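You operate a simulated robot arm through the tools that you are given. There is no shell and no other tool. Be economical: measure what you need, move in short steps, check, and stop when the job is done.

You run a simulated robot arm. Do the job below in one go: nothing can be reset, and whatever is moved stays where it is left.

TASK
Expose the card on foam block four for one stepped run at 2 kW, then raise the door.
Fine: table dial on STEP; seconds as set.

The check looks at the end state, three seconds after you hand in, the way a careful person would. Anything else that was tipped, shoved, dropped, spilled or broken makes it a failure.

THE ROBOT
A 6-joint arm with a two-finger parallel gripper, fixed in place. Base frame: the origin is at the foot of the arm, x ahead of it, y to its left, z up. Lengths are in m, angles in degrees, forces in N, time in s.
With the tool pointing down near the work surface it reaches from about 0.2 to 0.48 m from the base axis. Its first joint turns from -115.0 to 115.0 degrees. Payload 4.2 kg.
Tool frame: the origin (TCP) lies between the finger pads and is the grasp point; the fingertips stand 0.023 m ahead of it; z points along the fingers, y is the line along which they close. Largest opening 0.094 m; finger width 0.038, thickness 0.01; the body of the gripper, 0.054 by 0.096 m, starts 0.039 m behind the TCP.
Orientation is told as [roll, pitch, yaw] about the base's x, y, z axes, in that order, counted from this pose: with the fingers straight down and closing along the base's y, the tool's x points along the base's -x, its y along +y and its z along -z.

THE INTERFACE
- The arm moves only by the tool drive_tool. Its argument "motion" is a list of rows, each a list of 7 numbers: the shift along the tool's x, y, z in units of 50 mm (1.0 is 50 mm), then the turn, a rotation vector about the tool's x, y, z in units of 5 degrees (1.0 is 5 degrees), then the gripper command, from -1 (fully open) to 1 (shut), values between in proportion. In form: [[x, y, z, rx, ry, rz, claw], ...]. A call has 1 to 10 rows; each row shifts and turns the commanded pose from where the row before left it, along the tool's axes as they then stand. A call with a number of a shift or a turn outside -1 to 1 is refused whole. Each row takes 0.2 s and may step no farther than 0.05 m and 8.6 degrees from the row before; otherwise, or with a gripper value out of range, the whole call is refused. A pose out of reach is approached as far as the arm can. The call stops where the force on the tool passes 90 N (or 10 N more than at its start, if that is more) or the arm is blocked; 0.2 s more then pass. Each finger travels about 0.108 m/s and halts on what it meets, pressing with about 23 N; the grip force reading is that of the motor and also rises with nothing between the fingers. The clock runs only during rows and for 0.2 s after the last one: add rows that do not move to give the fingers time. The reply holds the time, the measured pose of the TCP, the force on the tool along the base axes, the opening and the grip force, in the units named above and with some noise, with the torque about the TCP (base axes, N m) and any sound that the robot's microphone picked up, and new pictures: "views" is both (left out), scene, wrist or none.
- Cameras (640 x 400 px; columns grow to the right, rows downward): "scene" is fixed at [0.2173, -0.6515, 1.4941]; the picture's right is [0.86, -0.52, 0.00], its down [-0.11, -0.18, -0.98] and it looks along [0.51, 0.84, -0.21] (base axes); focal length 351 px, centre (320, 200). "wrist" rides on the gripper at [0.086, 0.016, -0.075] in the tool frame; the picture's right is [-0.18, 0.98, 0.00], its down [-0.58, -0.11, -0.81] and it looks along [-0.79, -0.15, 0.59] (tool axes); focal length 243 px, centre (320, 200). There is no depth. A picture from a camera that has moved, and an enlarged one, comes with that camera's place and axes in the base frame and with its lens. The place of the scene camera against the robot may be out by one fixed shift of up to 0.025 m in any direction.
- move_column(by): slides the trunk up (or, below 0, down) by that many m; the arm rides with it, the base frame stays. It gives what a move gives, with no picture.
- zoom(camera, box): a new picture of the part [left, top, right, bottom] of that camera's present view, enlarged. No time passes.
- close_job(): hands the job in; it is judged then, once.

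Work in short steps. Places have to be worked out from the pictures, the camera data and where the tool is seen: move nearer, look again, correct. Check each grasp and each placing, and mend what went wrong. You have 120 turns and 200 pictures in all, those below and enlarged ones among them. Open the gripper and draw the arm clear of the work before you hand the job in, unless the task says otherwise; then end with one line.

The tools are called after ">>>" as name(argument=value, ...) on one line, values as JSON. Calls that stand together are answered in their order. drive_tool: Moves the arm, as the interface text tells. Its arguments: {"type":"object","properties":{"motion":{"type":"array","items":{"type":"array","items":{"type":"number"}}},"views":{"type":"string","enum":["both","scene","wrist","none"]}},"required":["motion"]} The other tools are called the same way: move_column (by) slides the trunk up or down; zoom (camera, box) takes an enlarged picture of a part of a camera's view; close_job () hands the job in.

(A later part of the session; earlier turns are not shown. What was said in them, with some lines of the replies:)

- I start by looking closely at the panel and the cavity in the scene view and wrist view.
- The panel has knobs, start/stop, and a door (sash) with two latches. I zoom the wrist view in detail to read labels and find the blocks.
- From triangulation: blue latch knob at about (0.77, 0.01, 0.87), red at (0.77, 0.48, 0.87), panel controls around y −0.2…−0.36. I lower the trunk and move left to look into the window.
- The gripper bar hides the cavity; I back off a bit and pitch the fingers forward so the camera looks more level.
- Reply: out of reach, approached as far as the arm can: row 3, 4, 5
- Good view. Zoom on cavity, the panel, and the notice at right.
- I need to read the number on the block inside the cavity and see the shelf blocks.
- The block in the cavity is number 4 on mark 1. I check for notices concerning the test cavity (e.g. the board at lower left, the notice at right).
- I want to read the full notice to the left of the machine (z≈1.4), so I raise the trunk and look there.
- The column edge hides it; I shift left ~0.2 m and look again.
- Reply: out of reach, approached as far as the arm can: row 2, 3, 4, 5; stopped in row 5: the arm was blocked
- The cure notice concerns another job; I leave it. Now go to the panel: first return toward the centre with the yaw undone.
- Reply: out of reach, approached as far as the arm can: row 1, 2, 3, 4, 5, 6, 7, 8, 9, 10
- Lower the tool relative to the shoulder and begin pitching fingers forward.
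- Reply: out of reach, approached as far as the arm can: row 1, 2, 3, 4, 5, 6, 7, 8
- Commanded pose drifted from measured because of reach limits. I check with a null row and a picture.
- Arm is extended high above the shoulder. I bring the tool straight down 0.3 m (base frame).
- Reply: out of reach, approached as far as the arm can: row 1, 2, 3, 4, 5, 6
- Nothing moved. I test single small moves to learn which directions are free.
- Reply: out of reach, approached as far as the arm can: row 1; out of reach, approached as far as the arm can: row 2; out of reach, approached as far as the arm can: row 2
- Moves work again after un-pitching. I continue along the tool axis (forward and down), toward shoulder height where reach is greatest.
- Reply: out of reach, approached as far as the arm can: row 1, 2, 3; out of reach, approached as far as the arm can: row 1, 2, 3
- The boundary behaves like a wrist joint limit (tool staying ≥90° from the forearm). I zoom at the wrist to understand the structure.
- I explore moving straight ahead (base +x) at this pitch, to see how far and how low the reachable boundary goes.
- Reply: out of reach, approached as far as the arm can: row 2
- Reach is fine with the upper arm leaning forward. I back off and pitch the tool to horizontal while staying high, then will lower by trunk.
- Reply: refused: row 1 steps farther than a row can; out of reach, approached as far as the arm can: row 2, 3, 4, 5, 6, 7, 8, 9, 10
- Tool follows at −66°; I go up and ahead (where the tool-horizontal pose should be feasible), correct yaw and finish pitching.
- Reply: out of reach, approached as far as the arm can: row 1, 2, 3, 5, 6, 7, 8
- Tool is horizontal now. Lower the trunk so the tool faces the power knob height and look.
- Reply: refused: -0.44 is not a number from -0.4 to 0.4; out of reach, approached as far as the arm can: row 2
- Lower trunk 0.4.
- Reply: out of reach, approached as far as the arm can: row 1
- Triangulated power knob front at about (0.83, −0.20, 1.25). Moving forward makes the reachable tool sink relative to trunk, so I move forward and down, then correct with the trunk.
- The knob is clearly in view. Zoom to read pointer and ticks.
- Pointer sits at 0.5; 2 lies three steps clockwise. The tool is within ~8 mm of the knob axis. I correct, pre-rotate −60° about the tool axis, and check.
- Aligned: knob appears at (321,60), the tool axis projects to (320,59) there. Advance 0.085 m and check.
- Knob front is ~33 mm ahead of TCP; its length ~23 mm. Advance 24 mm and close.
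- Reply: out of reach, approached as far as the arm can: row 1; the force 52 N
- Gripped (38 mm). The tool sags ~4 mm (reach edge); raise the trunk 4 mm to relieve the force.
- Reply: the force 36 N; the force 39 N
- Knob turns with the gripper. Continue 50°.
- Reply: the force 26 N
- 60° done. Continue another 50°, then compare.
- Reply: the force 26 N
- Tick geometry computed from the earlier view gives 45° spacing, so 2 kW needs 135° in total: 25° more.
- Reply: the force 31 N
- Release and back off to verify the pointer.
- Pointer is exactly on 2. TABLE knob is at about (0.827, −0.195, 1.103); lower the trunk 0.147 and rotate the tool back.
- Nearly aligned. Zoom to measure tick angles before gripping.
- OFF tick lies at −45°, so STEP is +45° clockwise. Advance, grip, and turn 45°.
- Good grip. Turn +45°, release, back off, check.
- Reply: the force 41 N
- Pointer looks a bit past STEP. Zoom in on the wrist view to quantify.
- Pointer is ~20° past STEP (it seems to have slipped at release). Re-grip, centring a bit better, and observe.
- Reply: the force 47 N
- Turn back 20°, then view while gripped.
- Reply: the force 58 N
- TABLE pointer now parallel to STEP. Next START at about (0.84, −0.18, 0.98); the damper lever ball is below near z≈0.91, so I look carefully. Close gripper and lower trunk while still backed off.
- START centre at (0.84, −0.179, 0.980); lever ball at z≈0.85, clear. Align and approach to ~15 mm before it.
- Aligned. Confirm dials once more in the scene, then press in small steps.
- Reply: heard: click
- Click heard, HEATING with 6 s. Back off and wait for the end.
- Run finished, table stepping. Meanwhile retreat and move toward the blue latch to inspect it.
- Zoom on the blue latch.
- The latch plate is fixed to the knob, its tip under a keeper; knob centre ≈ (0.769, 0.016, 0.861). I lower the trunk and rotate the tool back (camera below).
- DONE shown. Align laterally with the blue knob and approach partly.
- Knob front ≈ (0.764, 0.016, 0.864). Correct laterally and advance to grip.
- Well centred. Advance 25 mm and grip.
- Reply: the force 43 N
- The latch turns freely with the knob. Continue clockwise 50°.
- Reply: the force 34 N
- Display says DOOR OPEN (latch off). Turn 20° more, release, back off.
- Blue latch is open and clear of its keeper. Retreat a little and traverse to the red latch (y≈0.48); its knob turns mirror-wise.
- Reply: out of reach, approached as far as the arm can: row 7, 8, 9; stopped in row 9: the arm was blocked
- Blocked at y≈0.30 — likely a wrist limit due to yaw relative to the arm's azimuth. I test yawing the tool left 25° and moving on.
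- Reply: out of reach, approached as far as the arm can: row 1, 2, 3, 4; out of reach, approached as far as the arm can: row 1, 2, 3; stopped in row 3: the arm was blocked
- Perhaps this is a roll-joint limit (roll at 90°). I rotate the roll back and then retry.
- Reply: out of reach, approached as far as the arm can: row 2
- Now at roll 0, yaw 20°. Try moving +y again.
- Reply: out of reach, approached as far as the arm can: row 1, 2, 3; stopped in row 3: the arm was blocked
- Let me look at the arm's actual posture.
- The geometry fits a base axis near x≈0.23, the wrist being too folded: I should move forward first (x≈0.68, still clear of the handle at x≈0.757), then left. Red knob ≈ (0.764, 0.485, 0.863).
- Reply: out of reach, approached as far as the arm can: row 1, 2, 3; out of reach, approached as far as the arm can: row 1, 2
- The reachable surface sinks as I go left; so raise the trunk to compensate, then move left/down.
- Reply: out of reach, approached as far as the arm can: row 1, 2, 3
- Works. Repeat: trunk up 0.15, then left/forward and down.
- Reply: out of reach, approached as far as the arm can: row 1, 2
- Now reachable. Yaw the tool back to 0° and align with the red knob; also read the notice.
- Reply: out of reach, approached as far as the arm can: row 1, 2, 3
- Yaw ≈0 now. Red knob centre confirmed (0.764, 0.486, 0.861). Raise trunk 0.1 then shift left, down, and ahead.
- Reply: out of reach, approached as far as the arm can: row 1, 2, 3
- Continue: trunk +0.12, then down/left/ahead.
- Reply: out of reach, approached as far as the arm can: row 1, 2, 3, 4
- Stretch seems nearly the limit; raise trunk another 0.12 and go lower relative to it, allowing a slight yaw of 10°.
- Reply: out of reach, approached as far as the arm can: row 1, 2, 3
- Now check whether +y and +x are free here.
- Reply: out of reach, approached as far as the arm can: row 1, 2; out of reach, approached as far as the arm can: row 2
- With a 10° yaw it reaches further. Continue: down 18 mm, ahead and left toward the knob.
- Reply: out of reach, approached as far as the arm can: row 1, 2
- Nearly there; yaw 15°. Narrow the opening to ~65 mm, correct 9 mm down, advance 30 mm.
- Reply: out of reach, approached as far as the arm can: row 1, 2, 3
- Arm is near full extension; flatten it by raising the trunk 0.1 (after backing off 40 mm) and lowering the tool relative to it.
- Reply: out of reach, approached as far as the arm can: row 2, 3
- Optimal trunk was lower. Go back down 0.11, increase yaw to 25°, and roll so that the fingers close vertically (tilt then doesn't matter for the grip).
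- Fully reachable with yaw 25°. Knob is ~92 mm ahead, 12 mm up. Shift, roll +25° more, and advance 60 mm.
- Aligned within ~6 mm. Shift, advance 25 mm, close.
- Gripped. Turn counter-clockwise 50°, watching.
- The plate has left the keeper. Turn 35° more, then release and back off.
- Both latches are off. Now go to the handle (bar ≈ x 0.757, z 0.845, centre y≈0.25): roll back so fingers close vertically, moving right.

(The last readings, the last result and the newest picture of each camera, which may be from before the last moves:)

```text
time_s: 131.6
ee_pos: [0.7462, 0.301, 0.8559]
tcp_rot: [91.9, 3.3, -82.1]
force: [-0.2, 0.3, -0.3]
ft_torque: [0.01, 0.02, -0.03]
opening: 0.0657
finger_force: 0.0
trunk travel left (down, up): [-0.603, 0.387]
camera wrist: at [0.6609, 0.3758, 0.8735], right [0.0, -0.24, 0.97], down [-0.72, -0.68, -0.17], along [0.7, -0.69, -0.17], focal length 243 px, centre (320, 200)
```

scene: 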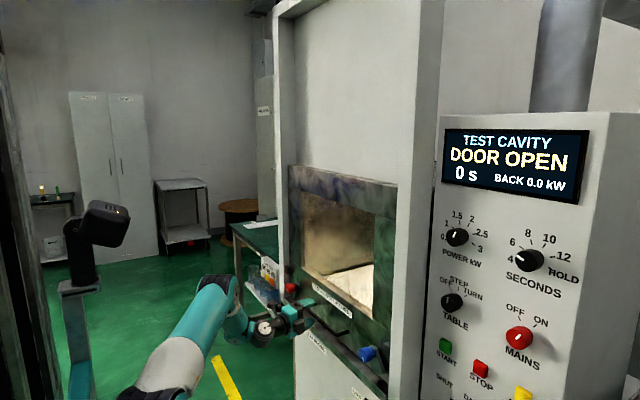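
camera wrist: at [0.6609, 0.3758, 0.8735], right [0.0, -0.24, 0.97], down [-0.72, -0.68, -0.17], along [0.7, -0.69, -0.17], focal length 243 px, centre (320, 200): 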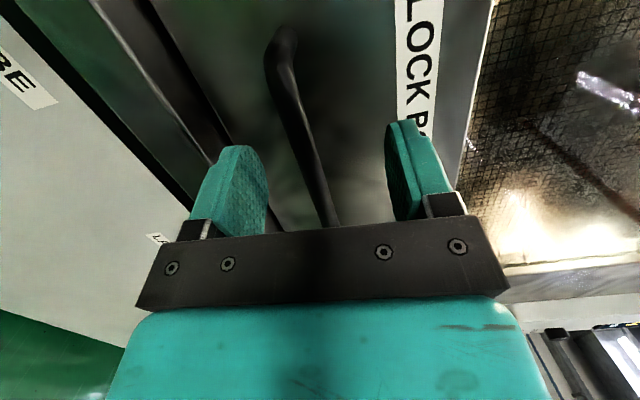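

The bar already lies between the fingers. To have more lift range I back off, lower the trunk 0.2 and raise the tool 0.2 relative to it, also centring on the handle.

>>> drive_tool(motion=[[0, 0, -0.8, 0, 0, 0, -0.4], [-0.5, 0, -0.8, 0, 0, 0, -0.4], [-0.5, 0, 0, 0, 0, 0, -0.4]], views="none")

>>> move_column(by=-0.2)

>>> drive_tool(motion=[[0, 0.8, 0, 0, 0, 0, -0.4], [0, 0.8, 0, 0, 0, 0, -0.4], [0, 0.8, 0, 0, 0, 0, -0.4], [0, 0.8, 0, 0, 0, 0, -0.4], [0, 0.6, 0, 0, 0, 0, -0.4]], views="wrist")

```text
time_s: 132.4
ee_pos: [0.6836, 0.2471, 0.8526]
tcp_rot: [91.1, 3.9, -81.9]
force: [0.0, 0.6, 0.5]
ft_torque: [-0.02, -0.04, -0.05]
opening: 0.066
finger_force: 0.0
out of reach, approached as far as the arm can: row 3
trunk travel left (down, up): [-0.603, 0.387]
```

```text
time_s: 134.6
ee_pos: [0.6841, 0.249, 0.6519]
tcp_rot: [91.1, 3.9, -81.9]
force: [1.1, 0.4, 0.2]
ft_torque: [0.0, 0.0, 0.0]
opening: 0.0659
finger_force: 0.0
trunk travel left (down, up): [-0.403, 0.587]
```

```text
time_s: 135.8
ee_pos: [0.6843, 0.2358, 0.8427]
tcp_rot: [91.0, 3.9, -82.0]
force: [-0.9, -0.3, -0.9]
ft_torque: [0.0, -0.01, -0.01]
opening: 0.0658
finger_force: 0.0
trunk travel left (down, up): [-0.403, 0.587]
camera wrist: at [0.5999, 0.3086, 0.8629], right [0.02, -0.25, 0.97], down [-0.72, -0.68, -0.16], along [0.7, -0.69, -0.19], focal length 243 px, centre (320, 200)
```

wrist: 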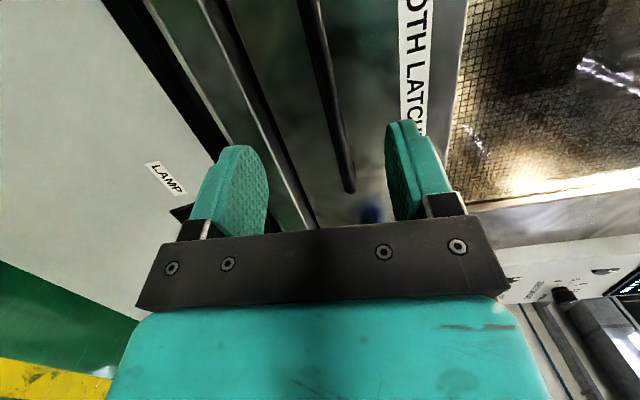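

Advance 66 mm onto the bar and grip.

>>> drive_tool(motion=[[0, 0, 0.5, 0, 0, 0, -0.4], [0, 0, 0.5, 0, 0, 0, -0.4], [0, 0, 0.32, 0, 0, 0, -0.4]], views="wrist")

```text
time_s: 136.6
ee_pos: [0.7495, 0.2422, 0.843]
tcp_rot: [91.0, 3.9, -81.8]
force: [-0.1, -0.1, -0.9]
ft_torque: [-0.01, 0.02, -0.01]
opening: 0.0657
finger_force: 0.1
trunk travel left (down, up): [-0.403, 0.587]
camera wrist: at [0.6641, 0.3167, 0.8631], right [0.02, -0.25, 0.97], down [-0.71, -0.68, -0.16], along [0.7, -0.69, -0.19], focal length 243 px, centre (320, 200)
```

wrist: 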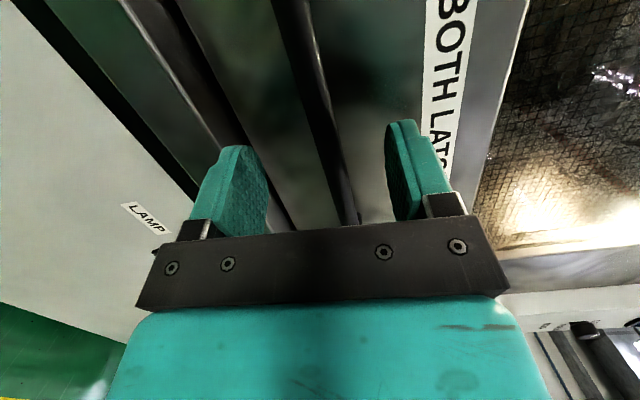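

Bar is between the fingers; close.

>>> drive_tool(motion=[[0, 0, 0, 0, 0, 0, 1], [0, 0, 0, 0, 0, 0, 1], [0, 0, 0, 0, 0, 0, 1]], views="wrist")

```text
time_s: 137.4
ee_pos: [0.75, 0.2442, 0.8484]
tcp_rot: [91.8, 4.0, -81.9]
force: [18.1, 3.3, 43.2]
ft_torque: [-1.81, -0.5, 0.38]
opening: 0.0143
finger_force: 44.7
trunk travel left (down, up): [-0.403, 0.587]
camera wrist: at [0.6641, 0.3162, 0.8685], right [0.01, -0.25, 0.97], down [-0.71, -0.68, -0.17], along [0.7, -0.69, -0.18], focal length 243 px, centre (320, 200)
```

wrist: 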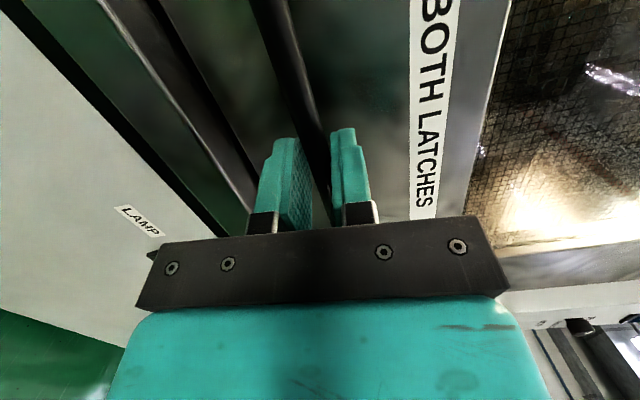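

Gripped (14 mm bar). Lift gently with the trunk, 5 cm first.

>>> move_column(by=0.05)

>>> drive_tool(motion=[[0, 0, 0, 0, 0, 0, 1]], views="scene")

```text
time_s: 138.3
ee_pos: [0.7488, 0.2424, 0.894]
tcp_rot: [91.1, 3.9, -81.9]
force: [-0.1, -6.5, 2.1]
ft_torque: [-1.81, 0.01, -0.03]
opening: 0.0143
finger_force: 45.2
trunk travel left (down, up): [-0.453, 0.537]
```

```text
time_s: 138.7
ee_pos: [0.7499, 0.2426, 0.8924]
tcp_rot: [91.1, 3.9, -81.9]
force: [-3.0, -8.6, 1.8]
ft_torque: [-1.78, -0.05, -0.32]
opening: 0.0142
finger_force: 44.8
trunk travel left (down, up): [-0.453, 0.537]
```

scene: 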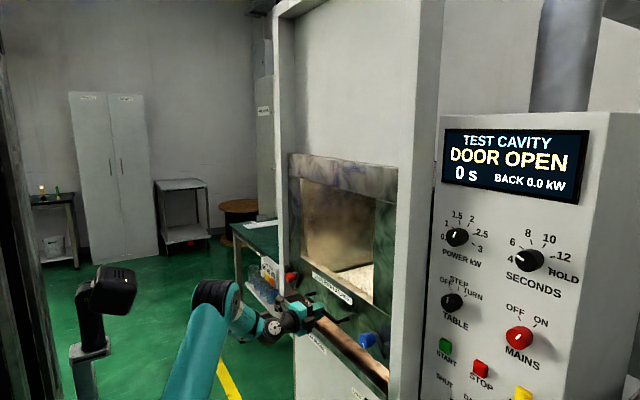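

The door rises freely. Lift 0.25 more.

>>> move_column(by=0.25)

>>> drive_tool(motion=[[0, 0, 0, 0, 0, 0, 1]], views="scene")

```text
time_s: 141.3
ee_pos: [0.7509, 0.2429, 1.145]
tcp_rot: [91.2, 4.0, -81.8]
force: [-2.7, -10.3, 0.7]
ft_torque: [-1.76, 0.0, -0.03]
opening: 0.0143
finger_force: 45.0
trunk travel left (down, up): [-0.703, 0.287]
```

```text
time_s: 141.7
ee_pos: [0.7493, 0.2418, 1.1448]
tcp_rot: [91.1, 4.0, -81.9]
force: [-0.6, -9.6, 2.2]
ft_torque: [-1.75, -0.08, -0.06]
opening: 0.0142
finger_force: 45.2
trunk travel left (down, up): [-0.703, 0.287]
```

scene: 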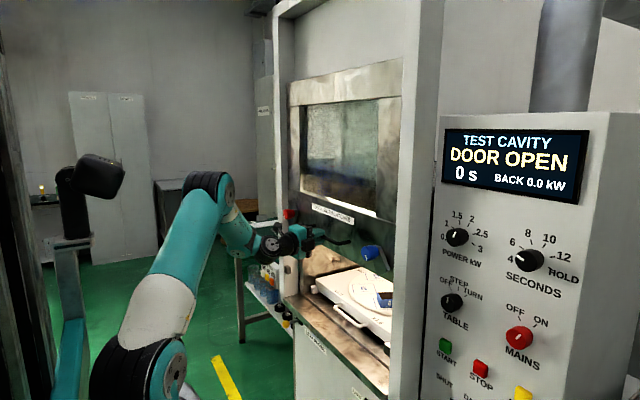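

Door up 0.3 m; continue to raise in smaller steps watching the force.

>>> move_column(by=0.06)

>>> move_column(by=0.04)

>>> drive_tool(motion=[[0, 0, 0, 0, 0, 0, 1]], views="both")

```text
time_s: 142.7
ee_pos: [0.7494, 0.2431, 1.2043]
tcp_rot: [91.3, 3.9, -81.9]
force: [-0.6, -8.0, 3.0]
ft_torque: [-1.75, -0.07, 0.17]
opening: 0.0141
finger_force: 44.6
trunk travel left (down, up): [-0.763, 0.227]
```

```text
time_s: 143.5
ee_pos: [0.7489, 0.2427, 1.2446]
tcp_rot: [91.1, 4.0, -81.8]
force: [-0.1, -7.7, 3.3]
ft_torque: [-1.77, -0.04, 0.19]
opening: 0.0143
finger_force: 45.0
trunk travel left (down, up): [-0.803, 0.187]
```

```text
time_s: 143.9
ee_pos: [0.7499, 0.2436, 1.244]
tcp_rot: [91.0, 3.9, -81.9]
force: [1.6, -6.0, 3.7]
ft_torque: [-1.7, -0.09, -0.15]
opening: 0.0143
finger_force: 44.5
trunk travel left (down, up): [-0.803, 0.187]
camera wrist: at [0.6641, 0.3162, 1.2635], right [0.02, -0.25, 0.97], down [-0.72, -0.68, -0.16], along [0.7, -0.69, -0.19], focal length 243 px, centre (320, 200)
```

scene: 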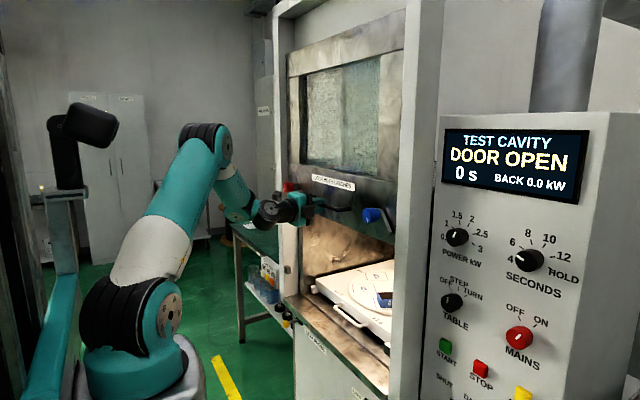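
wrist: 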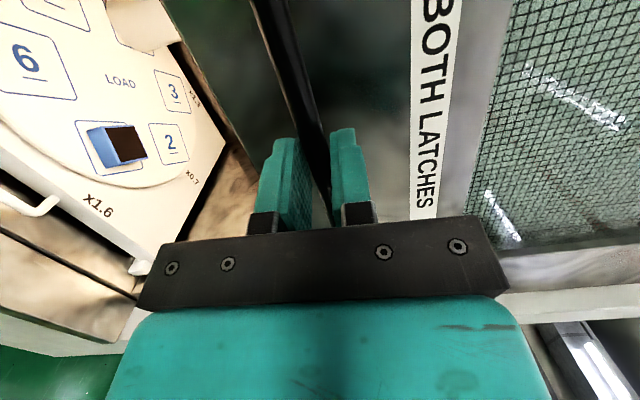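

The card shows darkened (exposed). Raise a bit more to find the end stop.

>>> move_column(by=0.04)

>>> move_column(by=0.03)

```text
time_s: 144.7
ee_pos: [0.7486, 0.2437, 1.2847]
tcp_rot: [91.1, 4.0, -81.8]
force: [1.6, -5.2, 3.4]
ft_torque: [-1.76, -0.06, 0.29]
opening: 0.0139
finger_force: 44.7
trunk travel left (down, up): [-0.843, 0.147]
```

```text
time_s: 145.5
ee_pos: [0.7507, 0.2426, 1.3137]
tcp_rot: [91.2, 4.0, -81.8]
force: [1.7, -5.1, 3.1]
ft_torque: [-1.81, -0.03, 0.25]
opening: 0.0143
finger_force: 44.7
trunk travel left (down, up): [-0.873, 0.117]
```

>>> move_column(by=0.03)

>>> move_column(by=0.03)

>>> drive_tool(motion=[[0, 0, 0, 0, 0, 0, 1]], views="both")

```text
time_s: 146.2
ee_pos: [0.7496, 0.2433, 1.3445]
tcp_rot: [91.2, 4.0, -81.8]
force: [2.2, -4.4, 3.5]
ft_torque: [-1.77, -0.09, 0.26]
opening: 0.0141
finger_force: 45.6
trunk travel left (down, up): [-0.903, 0.087]
```

```text
time_s: 147.0
ee_pos: [0.7511, 0.2432, 1.351]
tcp_rot: [88.4, 3.1, -82.0]
force: [-12.9, -4.4, -87.6]
ft_torque: [-1.97, 1.22, 0.39]
opening: 0.0134
finger_force: 44.3
trunk travel left (down, up): [-0.933, 0.057]
```

```text
time_s: 147.4
ee_pos: [0.7491, 0.243, 1.3501]
tcp_rot: [88.3, 3.1, -82.0]
force: [-14.9, -2.6, -89.5]
ft_torque: [-1.96, 1.25, 0.22]
opening: 0.0133
finger_force: 45.1
trunk travel left (down, up): [-0.933, 0.057]
camera wrist: at [0.6655, 0.317, 1.3729], right [0.06, -0.23, 0.97], down [-0.72, -0.68, -0.12], along [0.69, -0.69, -0.21], focal length 243 px, centre (320, 200)
```

scene: 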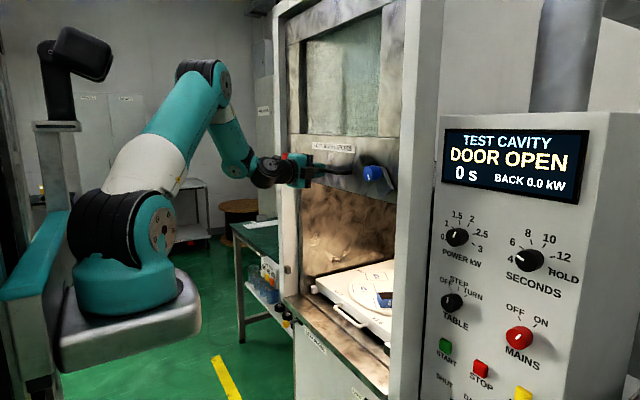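
wrist: 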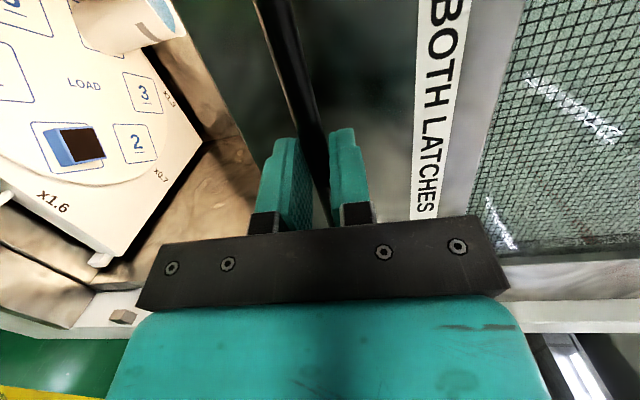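

Top stop reached (0.5 m raised). Relieve by lowering the trunk 22 mm, then open slightly and check the door stays.

>>> move_column(by=-0.023)

>>> drive_tool(motion=[[0, 0, 0, 0, 0, 0, 0.3], [0, 0, 0, 0, 0, 0, 0.3], [0, 0, 0, 0, 0, 0, 0.3], [0, 0, 0, 0, 0, 0, 0.3], [0, 0, 0, 0, 0, 0, 0.3]], views="both")

```text
time_s: 148.1
ee_pos: [0.7498, 0.2424, 1.3507]
tcp_rot: [91.1, 3.8, -81.9]
force: [-9.0, -1.2, -23.0]
ft_torque: [-1.82, 0.36, 0.38]
opening: 0.0139
finger_force: 44.2
trunk travel left (down, up): [-0.91, 0.08]
```

```text
time_s: 149.3
ee_pos: [0.7489, 0.2431, 1.3494]
tcp_rot: [91.1, 4.0, -81.8]
force: [1.0, 0.1, 0.8]
ft_torque: [0.01, 0.03, -0.03]
opening: 0.0328
finger_force: 0.0
trunk travel left (down, up): [-0.91, 0.08]
camera wrist: at [0.664, 0.3166, 1.3701], right [0.02, -0.25, 0.97], down [-0.71, -0.68, -0.16], along [0.7, -0.69, -0.19], focal length 243 px, centre (320, 200)
```

scene: 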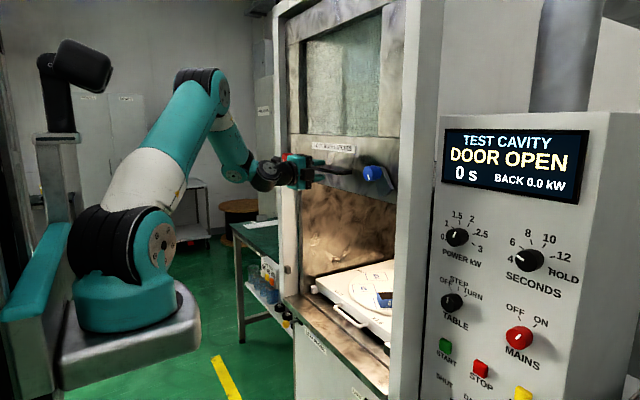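
wrist: 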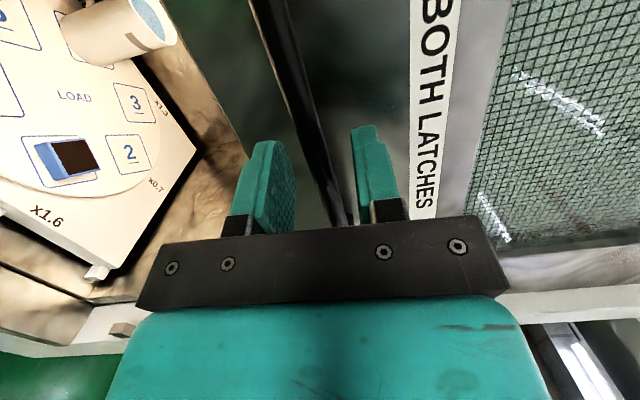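

Door stays with fingers off the bar. Check the card, then open and retreat.

>>> zoom(camera="wrist", box=[0, 60, 200, 230])

>>> drive_tool(motion=[[0, 0, 0, 0, 0, 0, -1], [0, 0, 0, 0, 0, 0, -1], [0, 0, -0.8, 0, 0, 0, -1], [0, 0, -0.8, 0, 0, 0, -1], [0, 0, -0.8, 0, 0, 0, -1], [0, 0, -0.8, 0, 0, 0, -1]], views="both")

```text
2.35 times, centred on (100, 145) of wrist
camera zoom: at [0.664, 0.3166, 1.3701], right [0.02, -0.25, 0.97], down [-0.71, -0.68, -0.16], along [0.7, -0.69, -0.19], focal length 571 px, centre (838, 329)
```

zoom: 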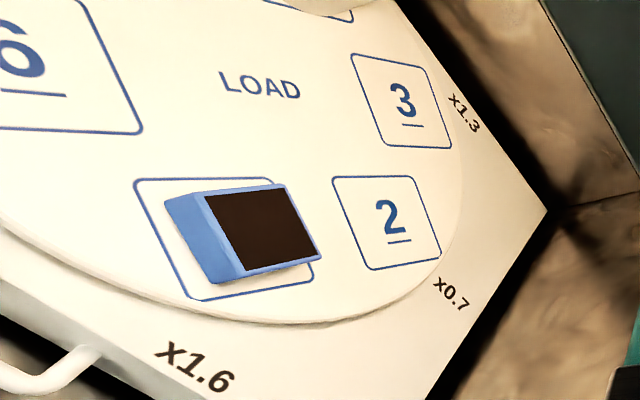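

```text
time_s: 150.7
ee_pos: [0.5923, 0.2177, 1.3467]
tcp_rot: [91.1, 4.0, -81.9]
force: [-0.1, -0.6, -0.2]
ft_torque: [0.0, 0.0, 0.02]
opening: 0.0938
finger_force: 0.0
trunk travel left (down, up): [-0.91, 0.08]
camera wrist: at [0.5066, 0.2917, 1.3677], right [0.02, -0.25, 0.97], down [-0.72, -0.68, -0.16], along [0.7, -0.69, -0.19], focal length 243 px, centre (320, 200)
```

scene: 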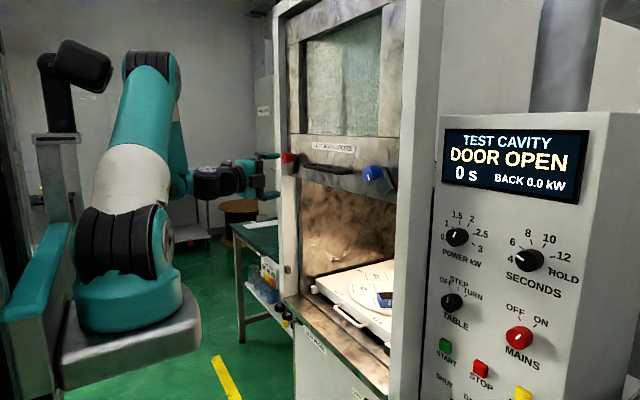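
wrist: 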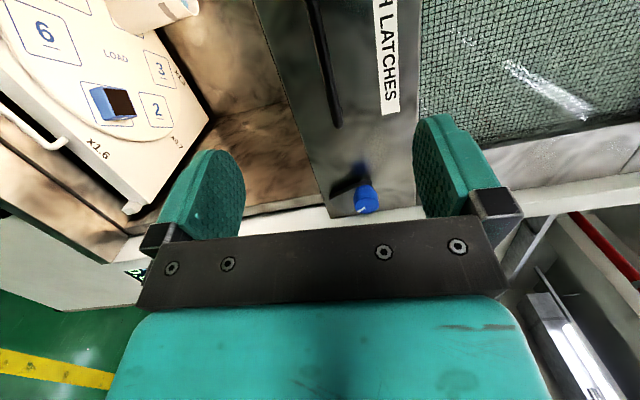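

The door is staying up at its stop, the card on block four is darkened, the dials are at 2 kW and STEP, and the gripper is open and clear. I hand the job in.

>>> close_job()

```text
The job is handed in.
```

The card on foam block four had one stepped run at 2 kW, with the seconds dial left as set (it ran 6 s), and it came out darkened. The door is unlatched and raised to its top stop, and the arm is clear with the gripper open.
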